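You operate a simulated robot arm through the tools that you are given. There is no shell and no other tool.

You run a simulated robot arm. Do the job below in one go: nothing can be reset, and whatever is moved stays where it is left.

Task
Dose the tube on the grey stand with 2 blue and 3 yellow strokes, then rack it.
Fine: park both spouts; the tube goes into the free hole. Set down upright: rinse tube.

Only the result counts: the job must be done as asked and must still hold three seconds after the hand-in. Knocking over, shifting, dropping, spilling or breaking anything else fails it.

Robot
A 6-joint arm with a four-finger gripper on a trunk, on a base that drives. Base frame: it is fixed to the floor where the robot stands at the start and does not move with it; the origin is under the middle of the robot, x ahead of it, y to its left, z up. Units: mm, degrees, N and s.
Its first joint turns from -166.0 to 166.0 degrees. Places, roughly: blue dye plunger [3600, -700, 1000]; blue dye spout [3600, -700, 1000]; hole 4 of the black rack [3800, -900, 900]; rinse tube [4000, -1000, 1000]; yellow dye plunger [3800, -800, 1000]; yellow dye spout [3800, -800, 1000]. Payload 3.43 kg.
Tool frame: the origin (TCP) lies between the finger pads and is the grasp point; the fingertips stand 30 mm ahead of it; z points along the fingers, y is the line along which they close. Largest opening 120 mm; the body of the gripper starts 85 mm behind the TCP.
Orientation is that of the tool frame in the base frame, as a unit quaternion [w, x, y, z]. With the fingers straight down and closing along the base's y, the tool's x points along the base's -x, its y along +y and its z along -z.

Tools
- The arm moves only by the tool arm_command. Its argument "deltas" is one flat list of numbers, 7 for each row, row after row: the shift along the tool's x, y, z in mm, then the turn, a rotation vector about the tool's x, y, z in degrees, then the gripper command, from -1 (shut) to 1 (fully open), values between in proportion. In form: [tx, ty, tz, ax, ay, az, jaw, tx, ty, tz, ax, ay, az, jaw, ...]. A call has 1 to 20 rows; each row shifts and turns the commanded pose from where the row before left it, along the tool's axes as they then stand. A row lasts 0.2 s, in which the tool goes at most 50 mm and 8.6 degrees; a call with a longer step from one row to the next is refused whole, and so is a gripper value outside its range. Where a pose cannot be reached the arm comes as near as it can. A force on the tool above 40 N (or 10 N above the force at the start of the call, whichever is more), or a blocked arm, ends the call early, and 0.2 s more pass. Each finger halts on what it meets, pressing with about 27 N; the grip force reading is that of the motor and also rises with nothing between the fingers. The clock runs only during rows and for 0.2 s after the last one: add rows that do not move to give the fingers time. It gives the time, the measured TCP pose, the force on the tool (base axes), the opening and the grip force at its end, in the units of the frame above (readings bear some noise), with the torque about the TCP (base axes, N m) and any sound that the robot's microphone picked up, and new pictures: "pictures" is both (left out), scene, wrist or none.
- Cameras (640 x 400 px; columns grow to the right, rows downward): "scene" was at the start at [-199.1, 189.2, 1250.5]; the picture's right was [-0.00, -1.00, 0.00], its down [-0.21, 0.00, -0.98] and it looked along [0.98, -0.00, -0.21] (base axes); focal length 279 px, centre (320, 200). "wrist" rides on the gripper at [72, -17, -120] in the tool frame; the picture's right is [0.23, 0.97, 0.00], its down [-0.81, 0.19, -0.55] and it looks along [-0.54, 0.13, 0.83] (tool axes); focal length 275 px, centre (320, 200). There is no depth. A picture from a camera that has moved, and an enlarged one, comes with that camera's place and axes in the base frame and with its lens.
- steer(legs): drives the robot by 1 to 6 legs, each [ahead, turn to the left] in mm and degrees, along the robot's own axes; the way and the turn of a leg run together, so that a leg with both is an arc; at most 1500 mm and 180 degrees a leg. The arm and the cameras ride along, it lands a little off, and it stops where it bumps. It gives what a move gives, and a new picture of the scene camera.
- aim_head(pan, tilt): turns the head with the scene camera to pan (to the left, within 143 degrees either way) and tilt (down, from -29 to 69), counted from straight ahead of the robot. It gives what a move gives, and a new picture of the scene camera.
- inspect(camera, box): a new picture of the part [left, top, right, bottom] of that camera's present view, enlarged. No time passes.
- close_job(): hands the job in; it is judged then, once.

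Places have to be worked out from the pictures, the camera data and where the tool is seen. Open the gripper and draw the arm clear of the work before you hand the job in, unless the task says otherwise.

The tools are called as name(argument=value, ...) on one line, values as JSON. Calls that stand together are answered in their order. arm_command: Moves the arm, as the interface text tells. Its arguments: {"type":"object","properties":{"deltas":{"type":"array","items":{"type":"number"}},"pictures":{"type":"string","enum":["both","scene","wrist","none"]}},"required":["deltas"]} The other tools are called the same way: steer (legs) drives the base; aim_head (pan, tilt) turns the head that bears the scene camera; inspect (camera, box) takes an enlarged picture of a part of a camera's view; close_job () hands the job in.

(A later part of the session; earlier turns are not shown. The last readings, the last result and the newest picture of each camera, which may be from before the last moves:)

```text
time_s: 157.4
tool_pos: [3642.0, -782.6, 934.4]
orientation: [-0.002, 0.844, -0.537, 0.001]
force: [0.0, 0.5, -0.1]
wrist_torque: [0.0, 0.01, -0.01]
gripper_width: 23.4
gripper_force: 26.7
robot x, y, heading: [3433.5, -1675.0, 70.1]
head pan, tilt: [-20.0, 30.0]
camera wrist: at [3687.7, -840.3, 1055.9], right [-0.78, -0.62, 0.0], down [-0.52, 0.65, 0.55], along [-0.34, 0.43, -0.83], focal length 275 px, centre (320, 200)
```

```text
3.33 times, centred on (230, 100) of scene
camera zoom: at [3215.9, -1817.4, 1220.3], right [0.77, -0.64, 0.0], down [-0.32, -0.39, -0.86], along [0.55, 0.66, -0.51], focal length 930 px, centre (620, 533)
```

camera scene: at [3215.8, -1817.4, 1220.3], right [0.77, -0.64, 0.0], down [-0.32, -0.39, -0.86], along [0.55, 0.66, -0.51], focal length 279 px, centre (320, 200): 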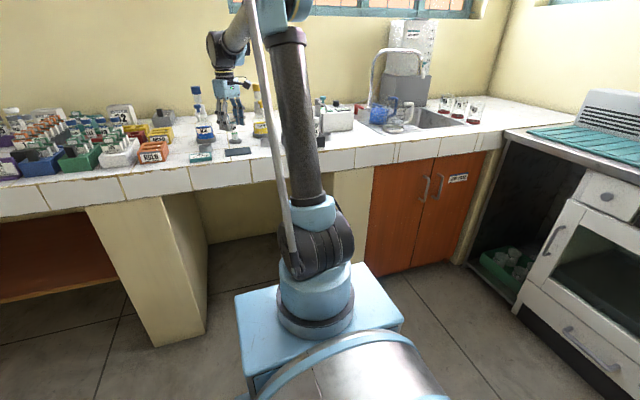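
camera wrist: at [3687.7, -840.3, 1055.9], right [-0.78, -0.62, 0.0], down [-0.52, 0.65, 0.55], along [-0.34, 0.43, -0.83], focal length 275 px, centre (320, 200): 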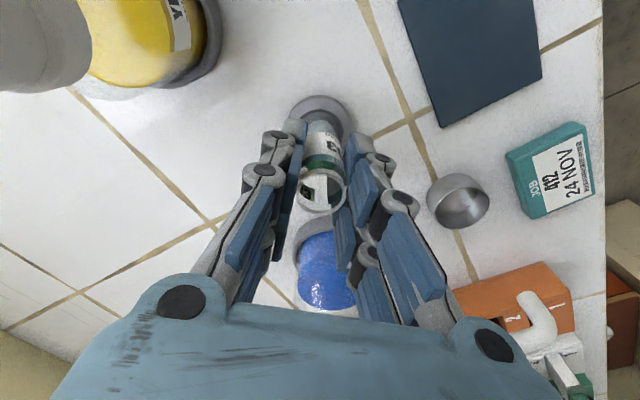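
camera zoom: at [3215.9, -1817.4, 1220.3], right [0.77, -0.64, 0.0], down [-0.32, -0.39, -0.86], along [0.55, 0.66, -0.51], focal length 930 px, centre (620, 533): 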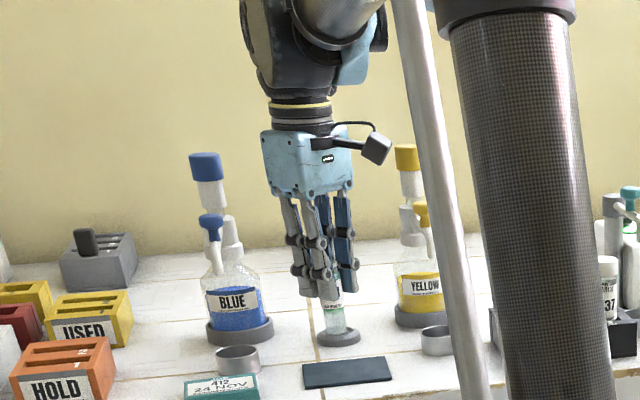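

Gripped at 23.4 mm width. I lift the tube straight up slowly by 175 mm, above the spout height.

arm_command(deltas=[0, 0, -8, 0, 0, 0, -1, 0, 0, -16, 0, 0, 0, -1, 0, 0, -22, 0, 0, 0, -1, 0, 0, -25, 0, 0, 0, -1, 0, 0, -25, 0, 0, 0, -1, 0, 0, -25, 0, 0, 0, -1, 0, 0, -25, 0, 0, 0, -1, 0, 0, -18, 0, 0, 0, -1, 0, 0, -11, 0, 0, 0, -1, 0, 0, 0, 0, 0, 0, -1], pictures="both")

inspect(camera="scene", box=[170, 20, 310, 160])

```text
time_s: 159.6
tool_pos: [3642.5, -783.9, 1108.4]
orientation: [-0.001, 0.844, -0.536, 0.001]
force: [0.8, -0.2, -0.8]
wrist_torque: [0.01, 0.0, 0.0]
gripper_width: 23.1
gripper_force: 27.4
robot x, y, heading: [3435.8, -1678.1, 70.2]
head pan, tilt: [-20.0, 30.0]
camera scene: at [3215.9, -1817.4, 1220.3], right [0.77, -0.64, 0.0], down [-0.32, -0.39, -0.86], along [0.55, 0.66, -0.51], focal length 279 px, centre (320, 200)
camera wrist: at [3687.7, -841.8, 1228.7], right [-0.78, -0.62, 0.0], down [-0.52, 0.65, 0.55], along [-0.34, 0.43, -0.83], focal length 275 px, centre (320, 200)
```

scene: 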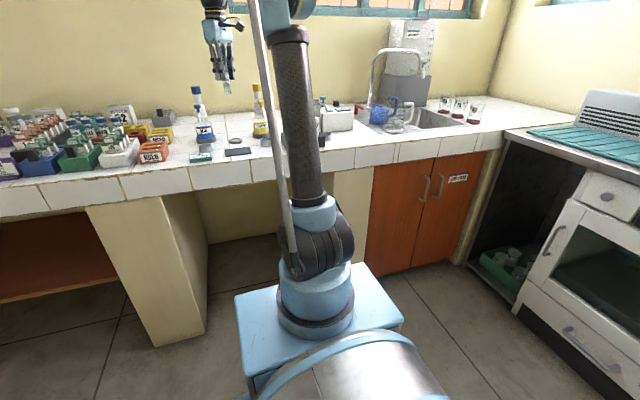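
wrist: 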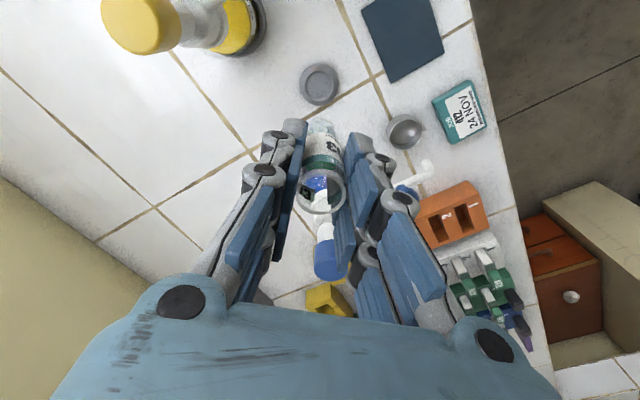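

```text
2.86 times, centred on (240, 90) of scene
camera zoom: at [3215.9, -1817.4, 1220.3], right [0.77, -0.64, 0.0], down [-0.32, -0.39, -0.86], along [0.55, 0.66, -0.51], focal length 797 px, centre (549, 514)
```

zoom: 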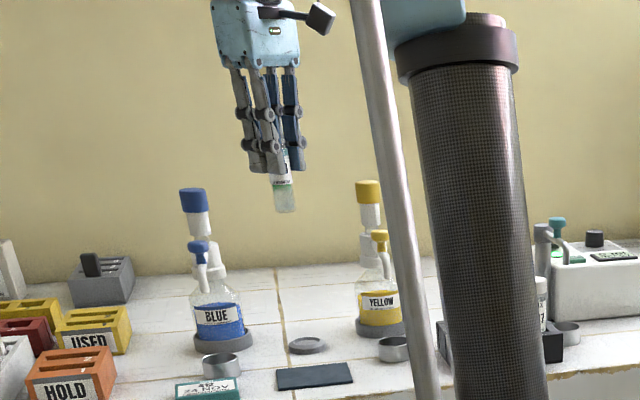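

The tube hangs upright, bottom at z≈1033. I lift another 24 mm and carry it over to above hole 4.

arm_command(deltas=[0, 0, -12, 0, 0, 0, -1, 0, 0, -12, 0, 0, 0, -1, 10.4, -3.8, 0, 0, 0, 0, -1, 20.5, -7.6, 0, 0, 0, 0, -1, 20.5, -7.6, 0, 0, 0, 0, -1, 20.5, -7.6, 0, 0, 0, 0, -1, 20.5, -7.6, 0, 0, 0, 0, -1, 20.5, -7.6, 0, 0, 0, 0, -1, 20.5, -7.6, 0, 0, 0, 0, -1, 20.5, -7.6, 0, 0, 0, 0, -1, 20.5, -7.6, 0, 0, 0, 0, -1, 20.5, -7.6, 0, 0, 0, 0, -1, 10.5, -3.9, 0, 0, 0, 0, -1, 0, 0, 0, 0, 0, 0, -1], pictures="both")

inspect(camera="wrist", box=[220, 40, 420, 180])

```text
time_s: 162.6
tool_pos: [3799.1, -935.8, 1134.0]
orientation: [-0.002, 0.844, -0.536, 0.001]
force: [-0.7, -0.4, 0.0]
wrist_torque: [0.03, -0.02, 0.0]
gripper_width: 23.3
gripper_force: 26.9
robot x, y, heading: [3435.7, -1674.1, 70.2]
head pan, tilt: [-20.0, 30.0]
camera scene: at [3215.9, -1817.4, 1220.3], right [0.77, -0.64, 0.0], down [-0.32, -0.39, -0.86], along [0.55, 0.66, -0.51], focal length 279 px, centre (320, 200)
camera wrist: at [3843.8, -994.4, 1254.1], right [-0.78, -0.62, 0.0], down [-0.52, 0.65, 0.55], along [-0.34, 0.43, -0.83], focal length 275 px, centre (320, 200)
```

scene: 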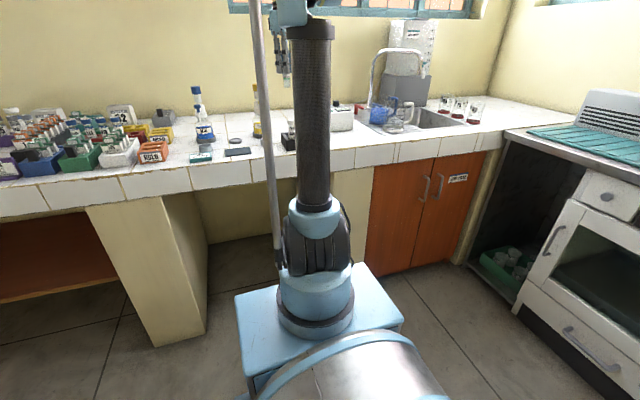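
wrist: 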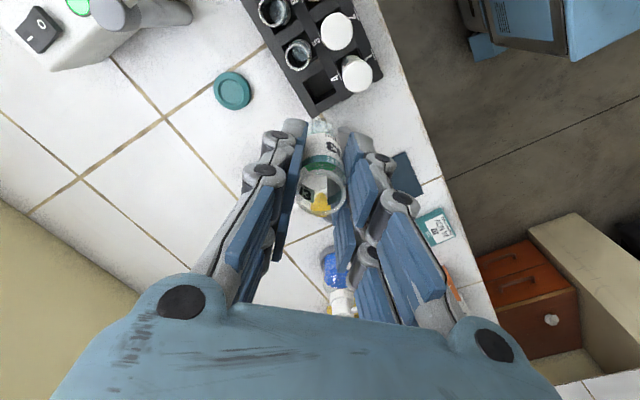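

```text
2.86 times, centred on (320, 110) of wrist
camera zoom: at [3843.8, -994.4, 1254.1], right [-0.78, -0.62, 0.0], down [-0.52, 0.65, 0.55], along [-0.34, 0.43, -0.83], focal length 786 px, centre (320, 457)
```

zoom: 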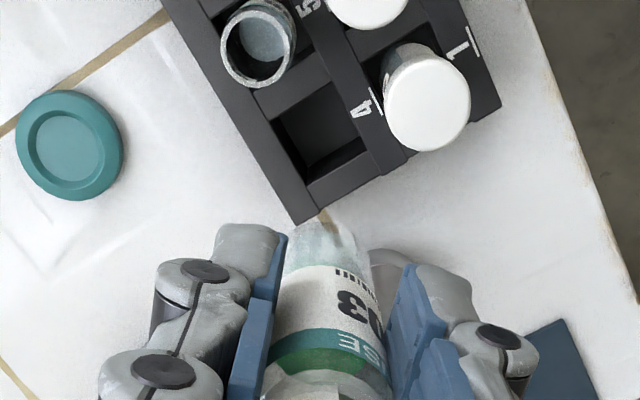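

Over hole 4 the tube axis is within ~2 mm; I correct by 2 mm and lower until the tube bottom is just above the rack.

arm_command(deltas=[1.5, -1.5, 8, 0, 0, 0, -1, 0, 0, 18, 0, 0, 0, -1, 0, 0, 24, 0, 0, 0, -1, 0, 0, 25, 0, 0, 0, -1, 0, 0, 25, 0, 0, 0, -1, 0, 0, 24, 0, 0, 0, -1, 0, 0, 18, 0, 0, 0, -1, 0, 0, 10, 0, 0, 0, -1, 0, 0, 0, 0, 0, 0, -1], pictures="both")

inspect(camera="wrist", box=[220, 20, 420, 160])

```text
time_s: 164.6
tool_pos: [3801.4, -937.5, 980.7]
orientation: [-0.001, 0.843, -0.538, 0.0]
force: [-1.0, 0.4, 5.5]
wrist_torque: [-0.13, 0.05, 0.02]
gripper_width: 23.0
gripper_force: 27.0
robot x, y, heading: [3432.7, -1671.8, 70.3]
head pan, tilt: [-20.0, 30.0]
camera scene: at [3215.8, -1817.6, 1220.3], right [0.77, -0.64, 0.0], down [-0.32, -0.39, -0.86], along [0.55, 0.66, -0.51], focal length 279 px, centre (320, 200)
camera wrist: at [3846.5, -995.4, 1101.7], right [-0.78, -0.62, 0.0], down [-0.52, 0.65, 0.55], along [-0.34, 0.43, -0.83], focal length 275 px, centre (320, 200)
```

scene: 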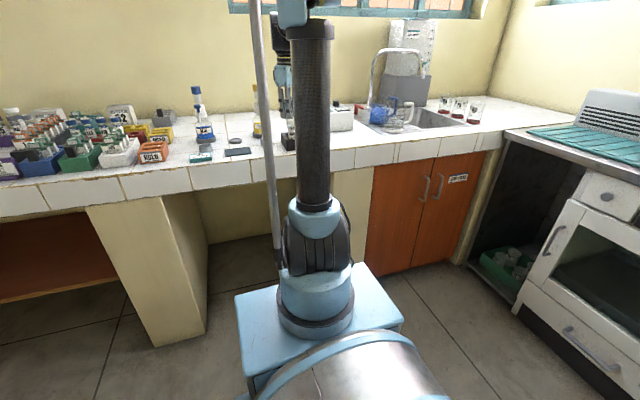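
wrist: 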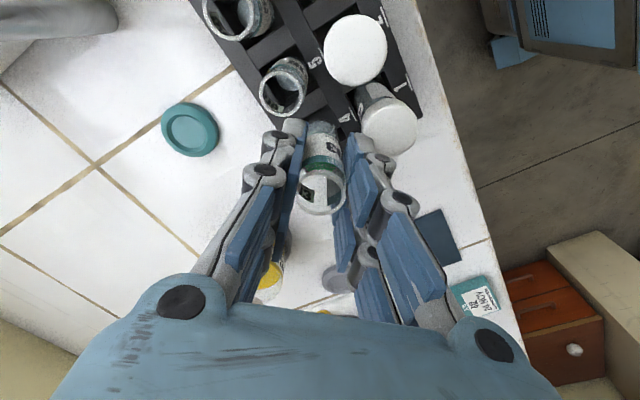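

```text
2.86 times, centred on (320, 90) of wrist
camera zoom: at [3846.5, -995.4, 1101.7], right [-0.78, -0.62, 0.0], down [-0.52, 0.65, 0.55], along [-0.34, 0.43, -0.83], focal length 786 px, centre (320, 514)
```

zoom: 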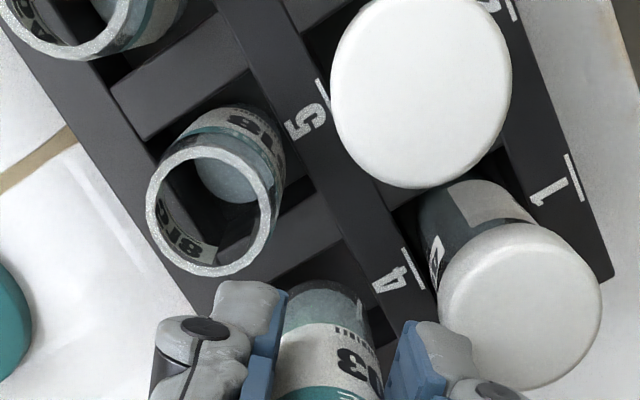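

The force reading shows 5.5 N upward with a torque pointing to the front side: something touches, perhaps the front finger on vial 405's cap. I back up 20 mm at once and inspect.

arm_command(deltas=[0, 0, -8, 0, 0, 0, -1, 0, 0, -12, 0, 0, 0, -1, 0, 0, 0, 0, 0, 0, -1], pictures="both")

inspect(camera="wrist", box=[220, 20, 420, 160])

inspect(camera="scene", box=[240, 20, 340, 160])

```text
time_s: 165.4
tool_pos: [3803.0, -938.0, 998.6]
orientation: [-0.001, 0.844, -0.536, 0.0]
force: [0.0, -0.6, 0.2]
wrist_torque: [0.03, 0.0, -0.03]
gripper_width: 22.6
gripper_force: 27.0
robot x, y, heading: [3433.7, -1676.3, 70.1]
head pan, tilt: [-20.0, 30.0]
camera scene: at [3215.9, -1817.4, 1220.3], right [0.77, -0.64, 0.0], down [-0.32, -0.39, -0.86], along [0.55, 0.66, -0.51], focal length 279 px, centre (320, 200)
camera wrist: at [3846.9, -995.3, 1121.3], right [-0.78, -0.62, 0.0], down [-0.52, 0.65, 0.55], along [-0.34, 0.43, -0.83], focal length 275 px, centre (320, 200)
```

scene: 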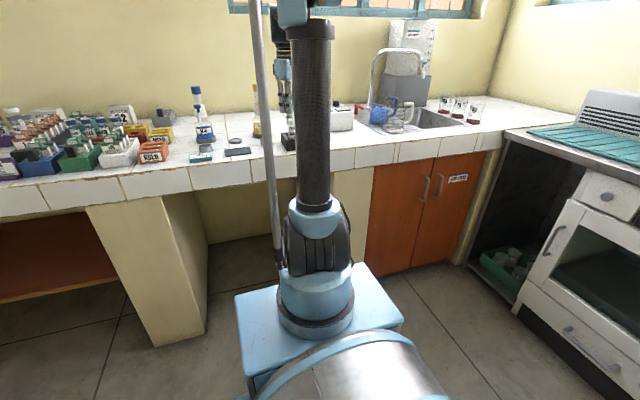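
wrist: 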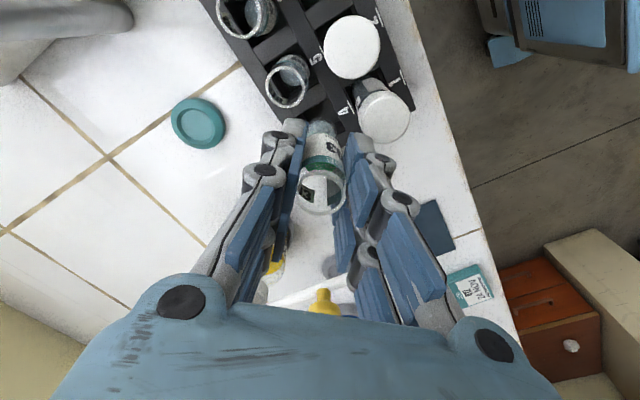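

```text
2.86 times, centred on (320, 90) of wrist
camera zoom: at [3846.9, -995.3, 1121.3], right [-0.78, -0.62, 0.0], down [-0.52, 0.65, 0.55], along [-0.34, 0.43, -0.83], focal length 786 px, centre (320, 514)
```

zoom: 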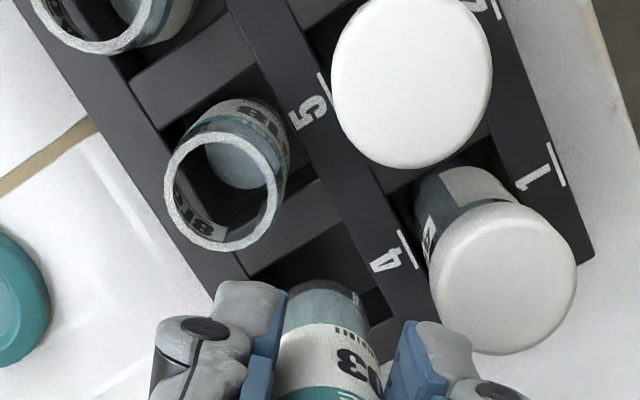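

```text
2.86 times, centred on (290, 90) of scene
camera zoom: at [3215.9, -1817.4, 1220.3], right [0.77, -0.64, 0.0], down [-0.32, -0.39, -0.86], along [0.55, 0.66, -0.51], focal length 797 px, centre (406, 514)
```

zoom: 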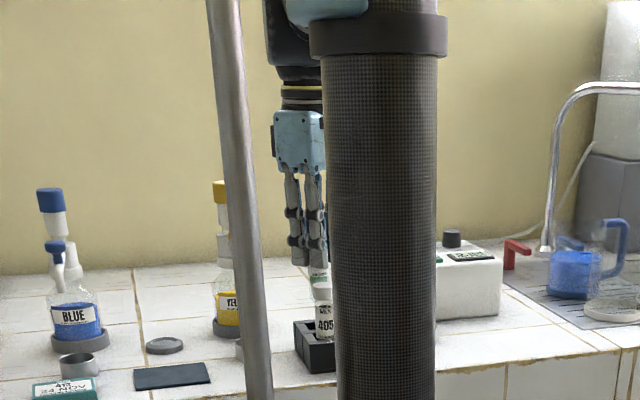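

Force is back to zero, and vial 405 stands where it was. The image shows each finger is ~44 mm wide, so its corner overlapped the cap of vial 405; hole 4 needs the fingers closing along the rack's long axis with a higher grip. I lift and take the tube back to the grey stand to regrip.

arm_command(deltas=[0, 0, -12, 0, 0, 0, -1, 0, 0, -24, 0, 0, 0, -1, 0, 0, -24, 0, 0, 0, -1, 0, 0, -24, 0, 0, 0, -1, 0, 0, -24, 0, 0, 0, -1, 0, 0, -24, 0, 0, 0, -1, -10.4, 3.9, 0, 0, 0, 0, -1, -20.7, 7.8, 0, 0, 0, 0, -1, -20.7, 7.8, 0, 0, 0, 0, -1, -20.7, 7.8, 0, 0, 0, 0, -1, -20.7, 7.8, 0, 0, 0, 0, -1, -20.7, 7.8, 0, 0, 0, 0, -1, -20.7, 7.8, 0, 0, 0, 0, -1, -20.7, 7.8, 0, 0, 0, 0, -1, -20.7, 7.7, 0, 0, 0, 0, -1, -20.7, 7.7, 0, 0, 0, 0, -1, -10.2, 3.7, 0, 0, 0, 0, -1, 0, 0, 0, 0, 0, 0, -1], pictures="both")

inspect(camera="wrist", box=[220, 20, 420, 220])

inspect(camera="scene", box=[170, 20, 310, 160])

```text
time_s: 169.2
tool_pos: [3643.1, -783.7, 1132.4]
orientation: [-0.002, 0.845, -0.536, 0.001]
force: [-0.4, -0.6, -0.6]
wrist_torque: [0.01, -0.01, -0.03]
gripper_width: 23.0
gripper_force: 27.2
robot x, y, heading: [3436.2, -1673.7, 70.1]
head pan, tilt: [-20.0, 30.0]
camera scene: at [3215.8, -1817.4, 1220.3], right [0.77, -0.64, 0.0], down [-0.32, -0.39, -0.86], along [0.55, 0.66, -0.51], focal length 279 px, centre (320, 200)
camera wrist: at [3688.3, -841.4, 1253.5], right [-0.78, -0.62, 0.0], down [-0.52, 0.65, 0.55], along [-0.34, 0.43, -0.83], focal length 275 px, centre (320, 200)
```

scene: 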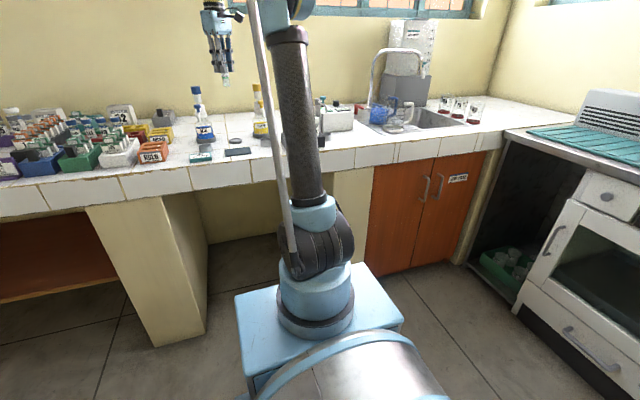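
wrist: 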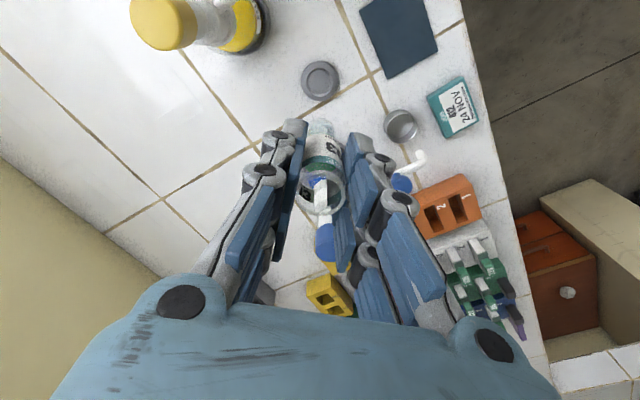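

```text
2.00 times, centred on (320, 120) of wrist
camera zoom: at [3688.3, -841.4, 1253.5], right [-0.78, -0.62, 0.0], down [-0.52, 0.65, 0.55], along [-0.34, 0.43, -0.83], focal length 551 px, centre (320, 360)
```

zoom: 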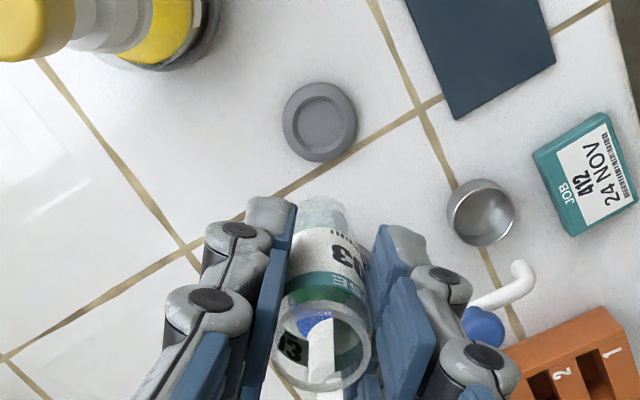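

```text
2.86 times, centred on (240, 90) of scene
camera zoom: at [3215.8, -1817.4, 1220.3], right [0.77, -0.64, 0.0], down [-0.32, -0.39, -0.86], along [0.55, 0.66, -0.51], focal length 797 px, centre (549, 514)
```

zoom: 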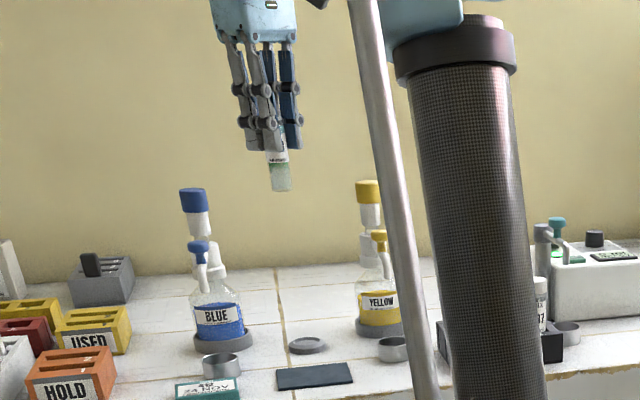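

The stand lies right below the tube. I lower it gently back onto the stand, slowing down near contact.

arm_command(deltas=[0, 0, 12, 0, 0, 0, -1, 0, 0, 25, 0, 0, 0, -1, 0, 0, 25, 0, 0, 0, -1, 0, 0, 25, 0, 0, 0, -1, 0, 0, 25, 0, 0, 0, -1, 0, 0, 25, 0, 0, 0, -1, 0, 0, 25, 0, 0, 0, -1, 0, 0, 18, 0, 0, 0, -1, 0, 0, 10, 0, 0, 0, -1, 0, 0, 5, 0, 0, 0, -1, 0, 0, 2, 0, 0, 0, -1, 0, 0, 1, 0, 0, 0, -1, 0, 0, 0, 0, 0, 0, -1], pictures="wrist")

inspect(camera="scene", box=[190, 60, 290, 160])

```text
time_s: 172.0
tool_pos: [3643.5, -783.5, 935.0]
orientation: [-0.002, 0.844, -0.536, 0.001]
force: [0.0, 1.4, 4.0]
wrist_torque: [0.09, -0.08, -0.02]
gripper_width: 23.2
gripper_force: 27.3
robot x, y, heading: [3433.1, -1678.3, 70.1]
head pan, tilt: [-20.0, 30.0]
camera wrist: at [3688.1, -840.9, 1055.6], right [-0.78, -0.62, 0.0], down [-0.52, 0.65, 0.55], along [-0.34, 0.43, -0.83], focal length 275 px, centre (320, 200)
```

wrist: 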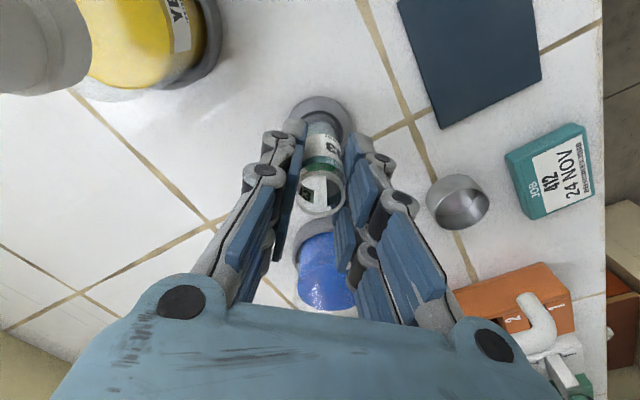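

```text
4.00 times, centred on (240, 110) of scene
camera zoom: at [3215.8, -1817.5, 1220.3], right [0.77, -0.64, 0.0], down [-0.32, -0.39, -0.86], along [0.55, 0.66, -0.51], focal length 1116 px, centre (640, 560)
```

zoom: 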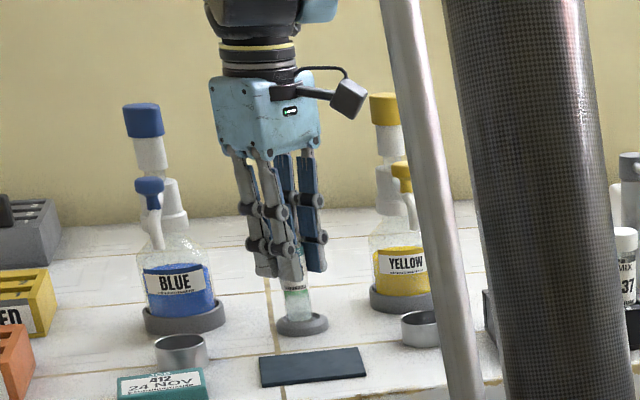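

The tube rests on the stand (4 N). I open the jaw, raise 21 mm, and turn the tool back by 45° so that it closes along the rack's long axis.

arm_command(deltas=[0, 0, 0, 0, 0, 0, -0.4, 0, 0, 0, 0, 0, 0, 0, 0, 0, 0, 0, 0, 0, 0.2, 0, 0, -7, 0, 0, 0, 0.2, 0, 0, -14, 0, 0, 0, 0.2, 0, 0, 0, 0, 0, 7.57, 0.2, 0, 0, 0, 0, 0, 7.57, 0.2, 0, 0, 0, 0, 0, 7.57, 0.2, 0, 0, 0, 0, 0, 7.57, 0.2, 0, 0, 0, 0, 0, 7.57, 0.2, 0, 0, 0, 0, 0, 7.57, 0.2, 0, 0, 0, 0, 0, 0, 0.2], pictures="both")

inspect(camera="wrist", box=[200, 40, 440, 220])

inspect(camera="scene", box=[190, 60, 290, 160])

```text
time_s: 174.6
tool_pos: [3643.7, -782.6, 955.5]
orientation: [0.001, -0.571, 0.821, 0.0]
force: [-0.1, 0.2, 0.0]
wrist_torque: [0.01, 0.02, -0.01]
gripper_width: 72.3
gripper_force: 0.1
robot x, y, heading: [3431.2, -1675.6, 70.5]
head pan, tilt: [-20.0, 30.0]
camera scene: at [3215.8, -1817.4, 1220.3], right [0.77, -0.64, 0.0], down [-0.32, -0.39, -0.86], along [0.55, 0.66, -0.51], focal length 279 px, centre (320, 200)
camera wrist: at [3634.0, -856.0, 1076.1], right [-0.99, 0.12, 0.0], down [0.1, 0.83, 0.55], along [0.07, 0.55, -0.83], focal length 275 px, centre (320, 200)
```

scene: 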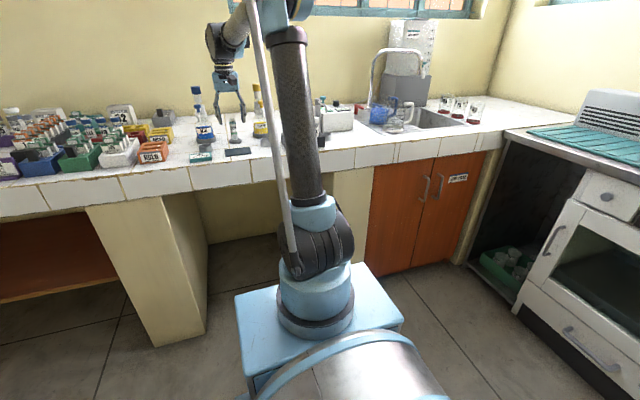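
wrist: 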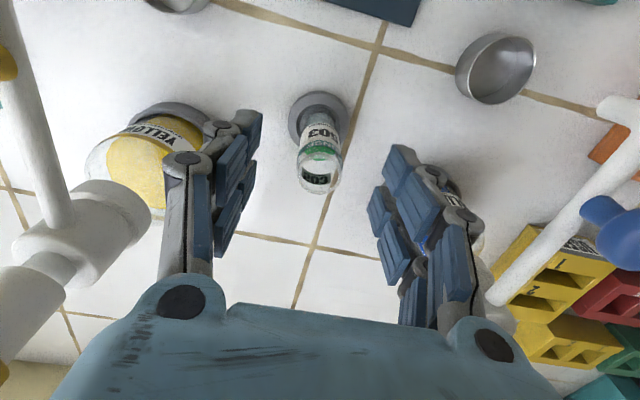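

```text
2.22 times, centred on (320, 130) of wrist
camera zoom: at [3634.0, -856.0, 1076.1], right [-0.99, 0.12, 0.0], down [0.1, 0.83, 0.55], along [0.07, 0.55, -0.83], focal length 612 px, centre (320, 356)
```

zoom: 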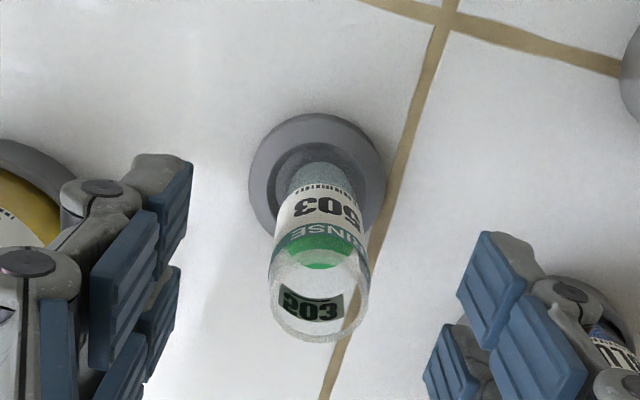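

```text
4.00 times, centred on (240, 110) of scene
camera zoom: at [3215.8, -1817.4, 1220.3], right [0.77, -0.64, 0.0], down [-0.32, -0.39, -0.86], along [0.55, 0.66, -0.51], focal length 1116 px, centre (640, 560)
```

zoom: 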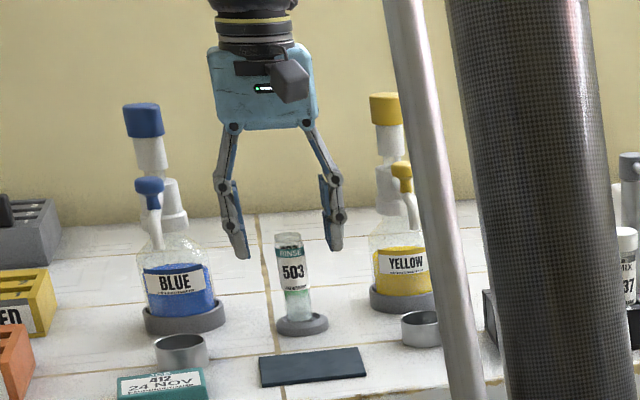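

The tube stands upright, centred, with the fingertips overlapping its top ~12 mm. I close on it.

arm_command(deltas=[0, 0, 0, 0, 0, 0, -0.3, 0, 0, 0, 0, 0, 0, -1, 0, 0, 0, 0, 0, 0, -1, 0, 0, 0, 0, 0, 0, -1], pictures="wrist")

inspect(camera="wrist", box=[200, 40, 440, 220])

inspect(camera="scene", box=[190, 60, 290, 160])

```text
time_s: 175.6
tool_pos: [3643.1, -782.9, 954.8]
orientation: [0.002, -0.572, 0.82, 0.0]
force: [0.2, -0.4, -0.4]
wrist_torque: [0.0, 0.06, 0.0]
gripper_width: 23.2
gripper_force: 27.4
robot x, y, heading: [3432.8, -1676.9, 70.1]
head pan, tilt: [-20.0, 30.0]
camera wrist: at [3634.0, -856.0, 1076.1], right [-0.99, 0.12, 0.0], down [0.1, 0.83, 0.55], along [0.07, 0.55, -0.83], focal length 275 px, centre (320, 200)
```

wrist: 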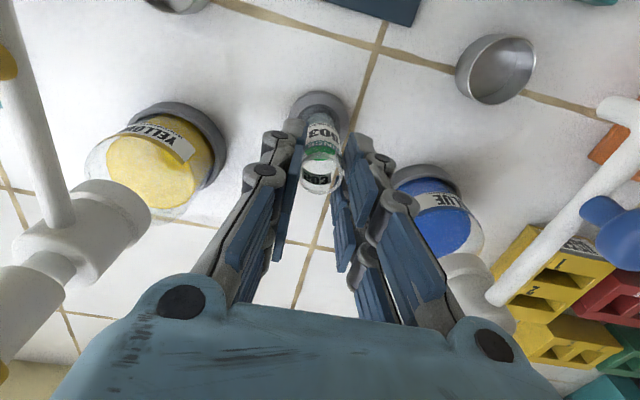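

```text
2.22 times, centred on (320, 130) of wrist
camera zoom: at [3634.0, -856.0, 1076.1], right [-0.99, 0.12, 0.0], down [0.1, 0.83, 0.55], along [0.07, 0.55, -0.83], focal length 612 px, centre (320, 356)
```

zoom: 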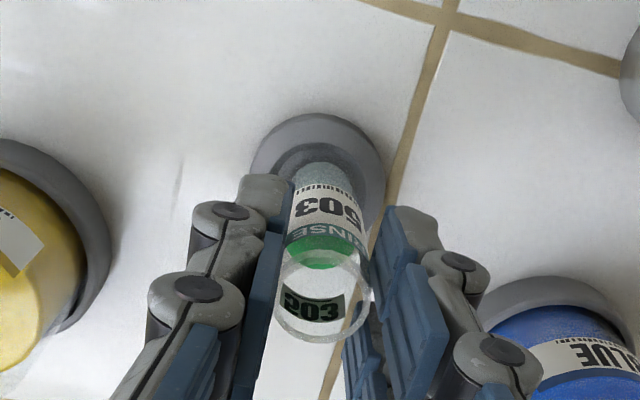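

```text
4.00 times, centred on (240, 110) of scene
camera zoom: at [3215.8, -1817.4, 1220.3], right [0.77, -0.64, 0.0], down [-0.32, -0.39, -0.86], along [0.55, 0.66, -0.51], focal length 1116 px, centre (640, 560)
```

zoom: 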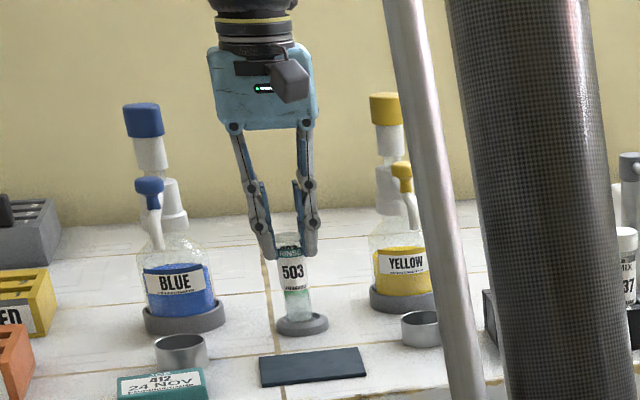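

Firmly gripped at 23 mm, now with the knuckles above the rim. I lift it straight up ~195 mm.

arm_command(deltas=[0, 0, -6, 0, 0, 0, -1, 0, 0, -14, 0, 0, 0, -1, 0, 0, -22, 0, 0, 0, -1, 0, 0, -25, 0, 0, 0, -1, 0, 0, -25, 0, 0, 0, -1, 0, 0, -25, 0, 0, 0, -1, 0, 0, -25, 0, 0, 0, -1, 0, 0, -25, 0, 0, 0, -1, 0, 0, -18, 0, 0, 0, -1, 0, 0, -10, 0, 0, 0, -1, 0, 0, 0, 0, 0, 0, -1], pictures="wrist")

inspect(camera="scene", box=[170, 0, 310, 160])

```text
time_s: 178.0
tool_pos: [3642.3, -784.8, 1151.3]
orientation: [0.001, -0.571, 0.821, 0.0]
force: [0.7, 0.3, -0.4]
wrist_torque: [0.01, 0.02, 0.0]
gripper_width: 22.9
gripper_force: 26.7
robot x, y, heading: [3433.3, -1673.8, 69.9]
head pan, tilt: [-20.0, 30.0]
camera wrist: at [3633.1, -857.6, 1272.3], right [-0.99, 0.12, 0.0], down [0.1, 0.83, 0.55], along [0.07, 0.55, -0.83], focal length 275 px, centre (320, 200)
```

wrist: 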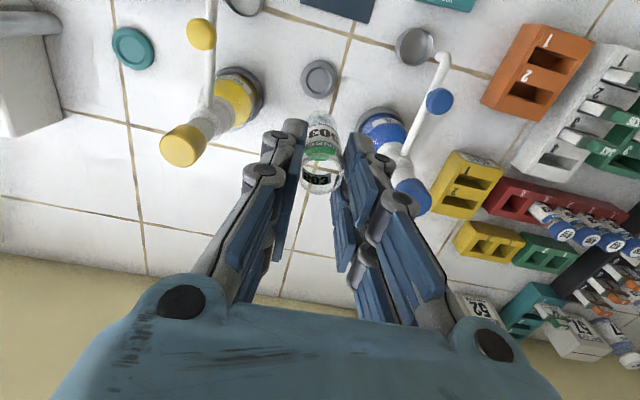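

```text
2.50 times, centred on (240, 80) of scene
camera zoom: at [3215.8, -1817.4, 1220.3], right [0.77, -0.64, 0.0], down [-0.32, -0.39, -0.86], along [0.55, 0.66, -0.51], focal length 697 px, centre (520, 500)
```

zoom: 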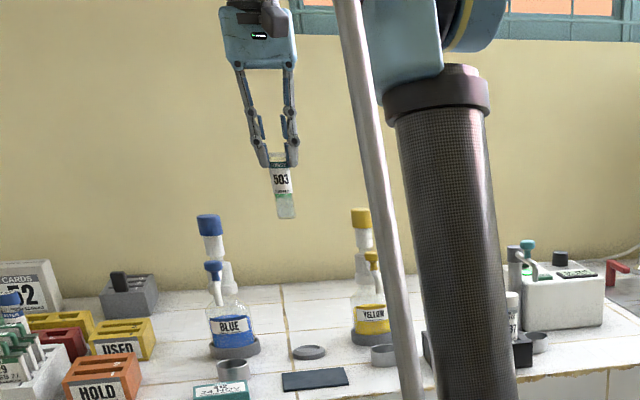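

The tube hangs securely. I carry it to above hole 4.

arm_command(deltas=[4.5, -9.9, 0, 0, 0, 0, -1, 8.9, -19.8, 0, 0, 0, 0, -1, 8.9, -19.8, 0, 0, 0, 0, -1, 8.9, -19.8, 0, 0, 0, 0, -1, 8.9, -19.8, 0, 0, 0, 0, -1, 8.9, -19.8, 0, 0, 0, 0, -1, 8.9, -19.8, 0, 0, 0, 0, -1, 8.9, -19.8, 0, 0, 0, 0, -1, 8.9, -19.8, 0, 0, 0, 0, -1, 8.9, -19.8, 0, 0, 0, 0, -1, 4.5, -9.9, 0, 0, 0, 0, -1, 0, 0, 0, 0, 0, 0, -1], pictures="both")

inspect(camera="wrist", box=[240, 30, 400, 130])

```text
time_s: 180.6
tool_pos: [3798.4, -935.4, 1151.5]
orientation: [0.002, -0.571, 0.821, 0.0]
force: [0.7, 0.7, -0.5]
wrist_torque: [0.02, -0.01, 0.01]
gripper_width: 23.2
gripper_force: 27.3
robot x, y, heading: [3438.2, -1674.0, 70.3]
head pan, tilt: [-20.0, 30.0]
camera scene: at [3215.9, -1817.4, 1220.3], right [0.77, -0.64, 0.0], down [-0.32, -0.39, -0.86], along [0.55, 0.66, -0.51], focal length 279 px, centre (320, 200)
camera wrist: at [3788.1, -1008.3, 1272.9], right [-0.99, 0.12, 0.0], down [0.1, 0.83, 0.55], along [0.07, 0.55, -0.83], focal length 275 px, centre (320, 200)
```

scene: 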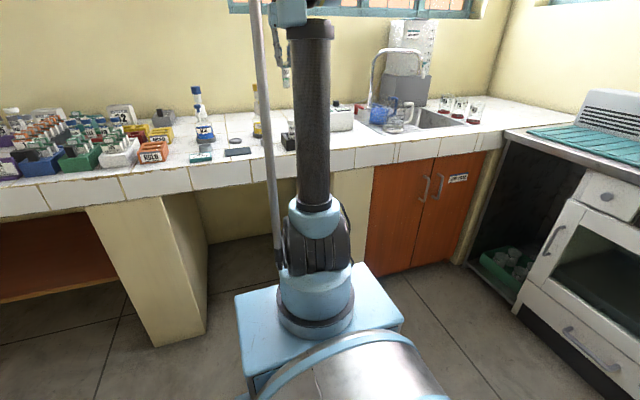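
wrist: 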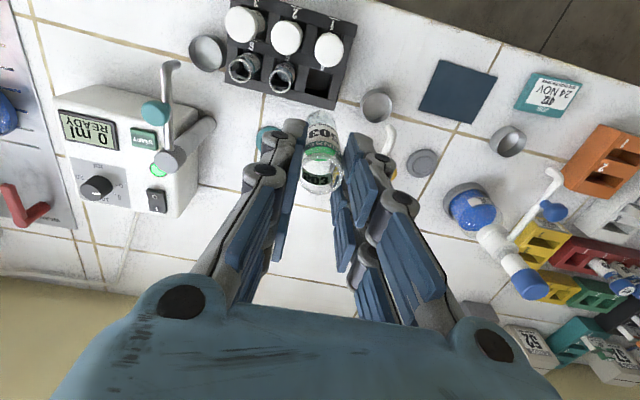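

```text
4.00 times, centred on (320, 80) of wrist
camera zoom: at [3788.1, -1008.3, 1272.9], right [-0.99, 0.12, 0.0], down [0.1, 0.83, 0.55], along [0.07, 0.55, -0.83], focal length 1101 px, centre (320, 680)
```

zoom: 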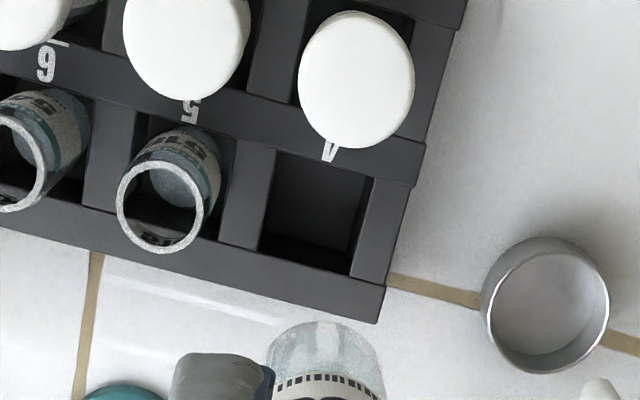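

Hole 4's centre is ~2 mm to the right of the tube axis in this view; I shift 2 mm and lower to just above the rack, checking force and picture there.

arm_command(deltas=[0, -2, 8, 0, 0, 0, -1, 0, 0, 18, 0, 0, 0, -1, 0, 0, 25, 0, 0, 0, -1, 0, 0, 25, 0, 0, 0, -1, 0, 0, 25, 0, 0, 0, -1, 0, 0, 25, 0, 0, 0, -1, 0, 0, 15, 0, 0, 0, -1, 0, 0, 8, 0, 0, 0, -1, 0, 0, 0, 0, 0, 0, -1], pictures="both")

inspect(camera="wrist", box=[220, 20, 420, 160])

```text
time_s: 182.6
tool_pos: [3800.9, -935.8, 1000.8]
orientation: [0.001, -0.572, 0.821, 0.0]
force: [0.3, -0.3, 0.1]
wrist_torque: [0.01, 0.02, 0.02]
gripper_width: 23.1
gripper_force: 27.4
robot x, y, heading: [3435.8, -1677.8, 69.9]
head pan, tilt: [-20.0, 30.0]
camera scene: at [3215.9, -1817.4, 1220.3], right [0.77, -0.64, 0.0], down [-0.32, -0.39, -0.86], along [0.55, 0.66, -0.51], focal length 279 px, centre (320, 200)
camera wrist: at [3791.3, -1008.5, 1122.4], right [-0.99, 0.12, 0.0], down [0.1, 0.83, 0.55], along [0.07, 0.55, -0.83], focal length 275 px, centre (320, 200)
```

scene: 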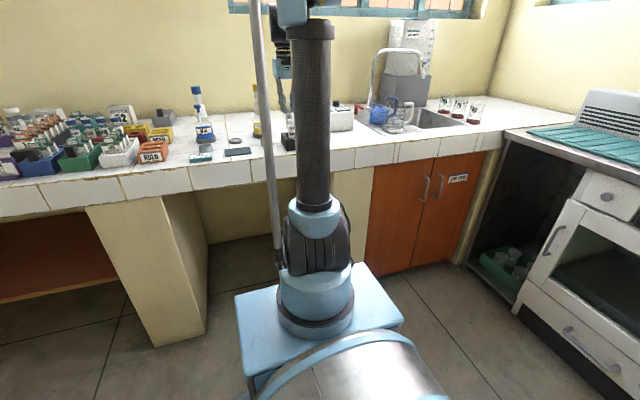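
wrist: 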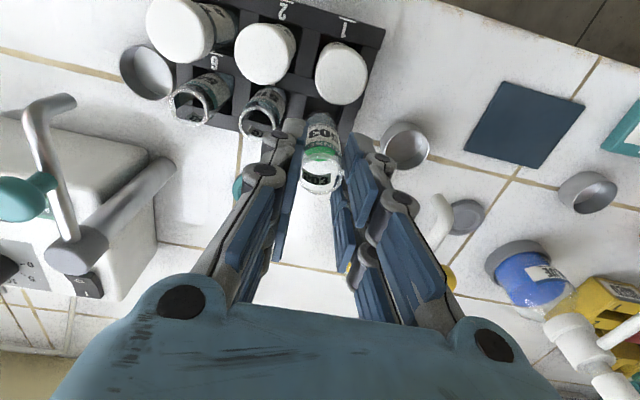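

```text
2.86 times, centred on (320, 90) of wrist
camera zoom: at [3791.3, -1008.5, 1122.4], right [-0.99, 0.12, 0.0], down [0.1, 0.83, 0.55], along [0.07, 0.55, -0.83], focal length 786 px, centre (320, 514)
```

zoom: 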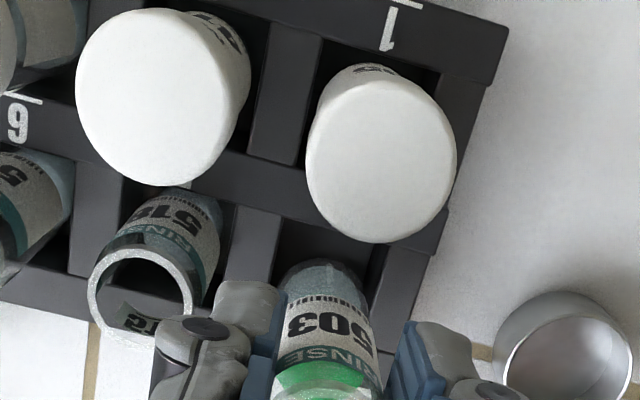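

The tube bottom is right over hole 4 (about 2 mm right, 1 mm back of centre). I nudge it by that and lower 25 mm into the hole in small steps.

arm_command(deltas=[1, 2, 0, 0, 0, 0, -1, 0, 0, 5, 0, 0, 0, -1, 0, 0, 5, 0, 0, 0, -1, 0, 0, 5, 0, 0, 0, -1, 0, 0, 5, 0, 0, 0, -1, 0, 0, 5, 0, 0, 0, -1, 0, 0, 0, 0, 0, 0, -1], pictures="both")

inspect(camera="wrist", box=[220, 20, 420, 160])

inspect(camera="scene", box=[230, 60, 330, 160])

```text
time_s: 184.2
tool_pos: [3797.5, -936.9, 976.6]
orientation: [0.0, -0.571, 0.821, 0.0]
force: [-0.1, -0.2, -0.6]
wrist_torque: [-0.01, -0.02, 0.0]
gripper_width: 23.3
gripper_force: 27.5
robot x, y, heading: [3434.8, -1676.2, 70.2]
head pan, tilt: [-20.0, 30.0]
camera scene: at [3215.9, -1817.4, 1220.3], right [0.77, -0.64, 0.0], down [-0.32, -0.39, -0.86], along [0.55, 0.66, -0.51], focal length 279 px, centre (320, 200)
camera wrist: at [3788.5, -1009.4, 1098.2], right [-0.99, 0.12, 0.0], down [0.1, 0.83, 0.55], along [0.07, 0.55, -0.83], focal length 275 px, centre (320, 200)
```

scene: 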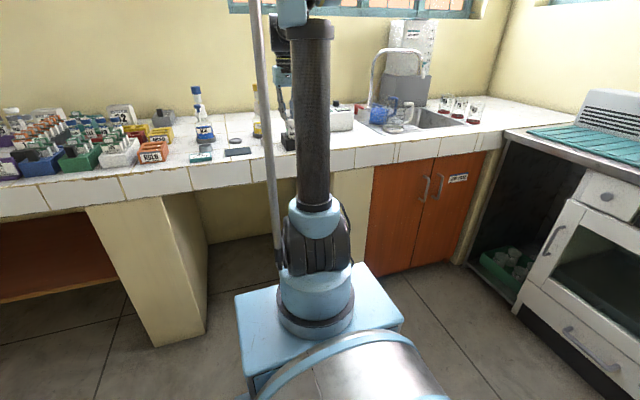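
wrist: 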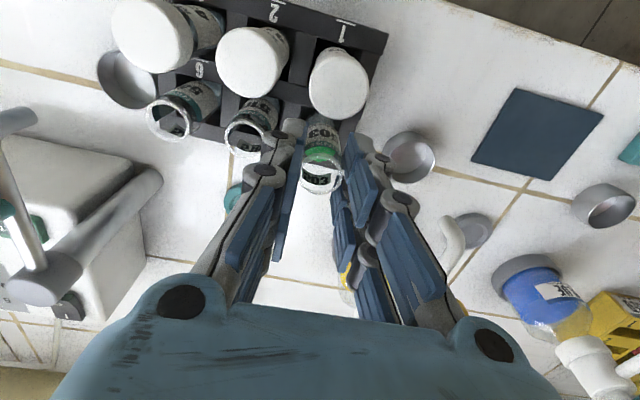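

```text
2.86 times, centred on (320, 90) of wrist
camera zoom: at [3788.5, -1009.4, 1098.2], right [-0.99, 0.12, 0.0], down [0.1, 0.83, 0.55], along [0.07, 0.55, -0.83], focal length 786 px, centre (320, 514)
```

zoom: 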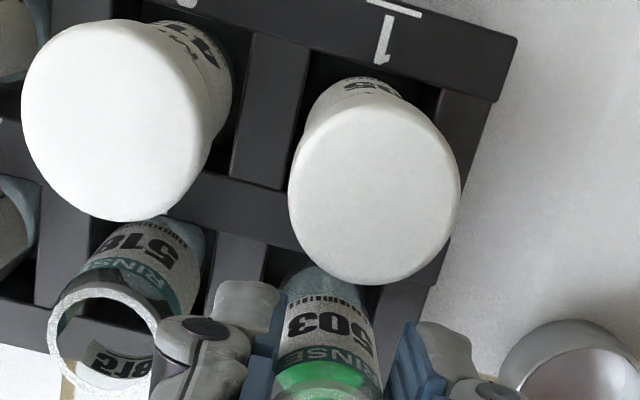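

```text
4.00 times, centred on (280, 110) of scene
camera zoom: at [3215.9, -1817.4, 1220.3], right [0.77, -0.64, 0.0], down [-0.32, -0.39, -0.86], along [0.55, 0.66, -0.51], focal length 1116 px, centre (480, 560)
```

zoom: 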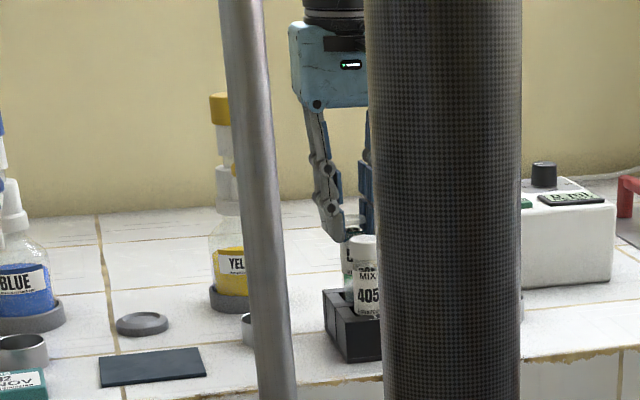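

No contact force; the tube has entered the hole and the fingers are clear of cap 405 and tube 518. I lower another 18 mm.

arm_command(deltas=[0, 0, 4, 0, 0, 0, -1, 0, 0, 4, 0, 0, 0, -1, 0, 0, 4, 0, 0, 0, -1, 0, 0, 3, 0, 0, 0, -1, 0, 0, 3, 0, 0, 0, -1, 0, 0, 0, 0, 0, 0, -1], pictures="wrist")

inspect(camera="wrist", box=[200, 20, 400, 180])

```text
time_s: 185.6
tool_pos: [3796.6, -936.5, 958.8]
orientation: [0.001, -0.572, 0.82, 0.0]
force: [1.5, -0.4, -4.2]
wrist_torque: [0.01, -0.12, -0.01]
gripper_width: 23.3
gripper_force: 27.0
robot x, y, heading: [3438.9, -1676.8, 69.9]
head pan, tilt: [-20.0, 30.0]
camera wrist: at [3788.0, -1008.7, 1079.6], right [-0.99, 0.12, 0.0], down [0.1, 0.83, 0.55], along [0.07, 0.55, -0.83], focal length 275 px, centre (320, 200)
```

wrist: 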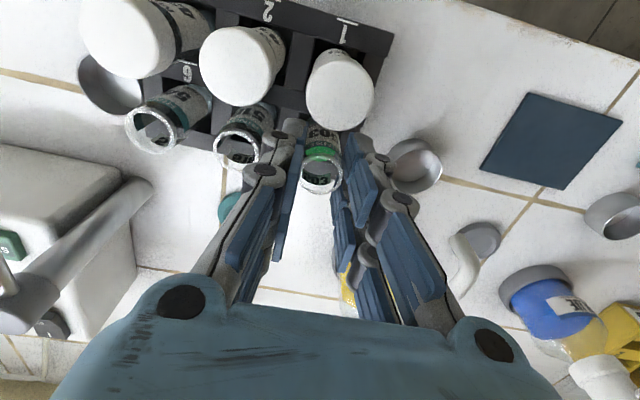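

```text
2.50 times, centred on (300, 100) of wrist
camera zoom: at [3788.0, -1008.7, 1079.6], right [-0.99, 0.12, 0.0], down [0.1, 0.83, 0.55], along [0.07, 0.55, -0.83], focal length 688 px, centre (370, 450)
```

zoom: 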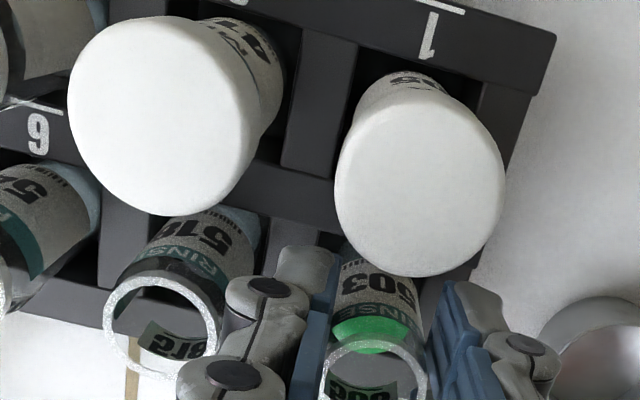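

A force of −4.2 N shows up; I hold still for a moment to see whether it lasts.

arm_command(deltas=[0, 0, 0, 0, 0, 0, -1, 0, 0, 0, 0, 0, 0, -1], pictures="none")

inspect(camera="wrist", box=[240, 80, 400, 200])

inspect(camera="scene", box=[250, 80, 310, 150])

```text
time_s: 186.2
tool_pos: [3797.9, -936.0, 959.1]
orientation: [0.002, -0.571, 0.821, -0.001]
force: [2.1, -0.8, -4.1]
wrist_torque: [0.01, -0.16, 0.01]
gripper_width: 23.3
gripper_force: 27.2
robot x, y, heading: [3437.6, -1676.6, 70.0]
head pan, tilt: [-20.0, 30.0]
```

```text
3.33 times, centred on (320, 140) of wrist
camera zoom: at [3788.0, -1008.7, 1079.7], right [-0.99, 0.12, 0.0], down [0.1, 0.83, 0.55], along [0.07, 0.55, -0.83], focal length 918 px, centre (320, 400)
```

zoom: 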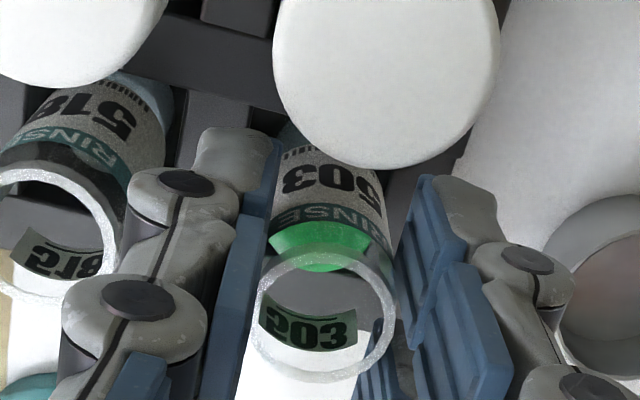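

```text
5.71 times, centred on (280, 115) of scene
camera zoom: at [3215.9, -1817.3, 1220.4], right [0.77, -0.64, 0.0], down [-0.32, -0.39, -0.86], along [0.55, 0.66, -0.51], focal length 1594 px, centre (549, 686)
```

zoom: 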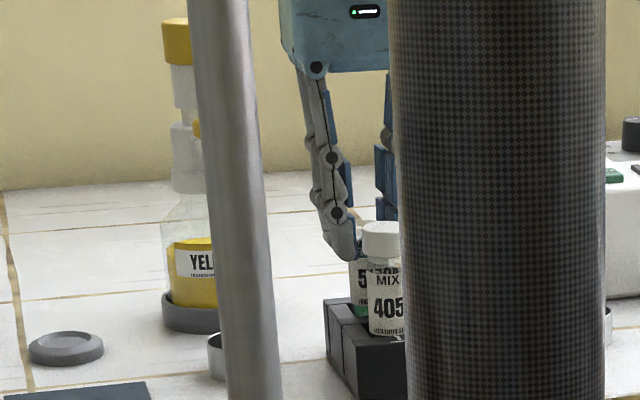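

The reading persists (−4 N, slightly toward the right), odd for a descent. I raise 2 mm and watch how the force changes.

arm_command(deltas=[0, 0, -2, 0, 0, 0, -1, 0, 0, 0, 0, 0, 0, -1], pictures="none")

```text
time_s: 186.8
tool_pos: [3798.1, -936.5, 960.3]
orientation: [0.002, -0.571, 0.821, 0.0]
force: [1.1, -0.6, -2.6]
wrist_torque: [0.0, -0.15, -0.01]
gripper_width: 23.0
gripper_force: 27.9
robot x, y, heading: [3436.3, -1672.6, 70.1]
head pan, tilt: [-20.0, 30.0]
```

The torque matches a sideways push of ~2 N on the tube's lower end from the hole's left wall. I shift the tube 2.5 mm to the right and read again.

arm_command(deltas=[0, -1.25, 0, 0, 0, 0, -1, 0, -1.25, 0, 0, 0, 0, -1, 0, 0, 0, 0, 0, 0, -1], pictures="none")

```text
time_s: 187.6
tool_pos: [3799.7, -937.8, 960.6]
orientation: [0.002, -0.571, 0.821, 0.0]
force: [1.1, -0.2, -3.4]
wrist_torque: [0.0, 0.0, 0.02]
gripper_width: 22.9
gripper_force: 26.9
robot x, y, heading: [3432.5, -1677.5, 70.5]
head pan, tilt: [-20.0, 30.0]
```

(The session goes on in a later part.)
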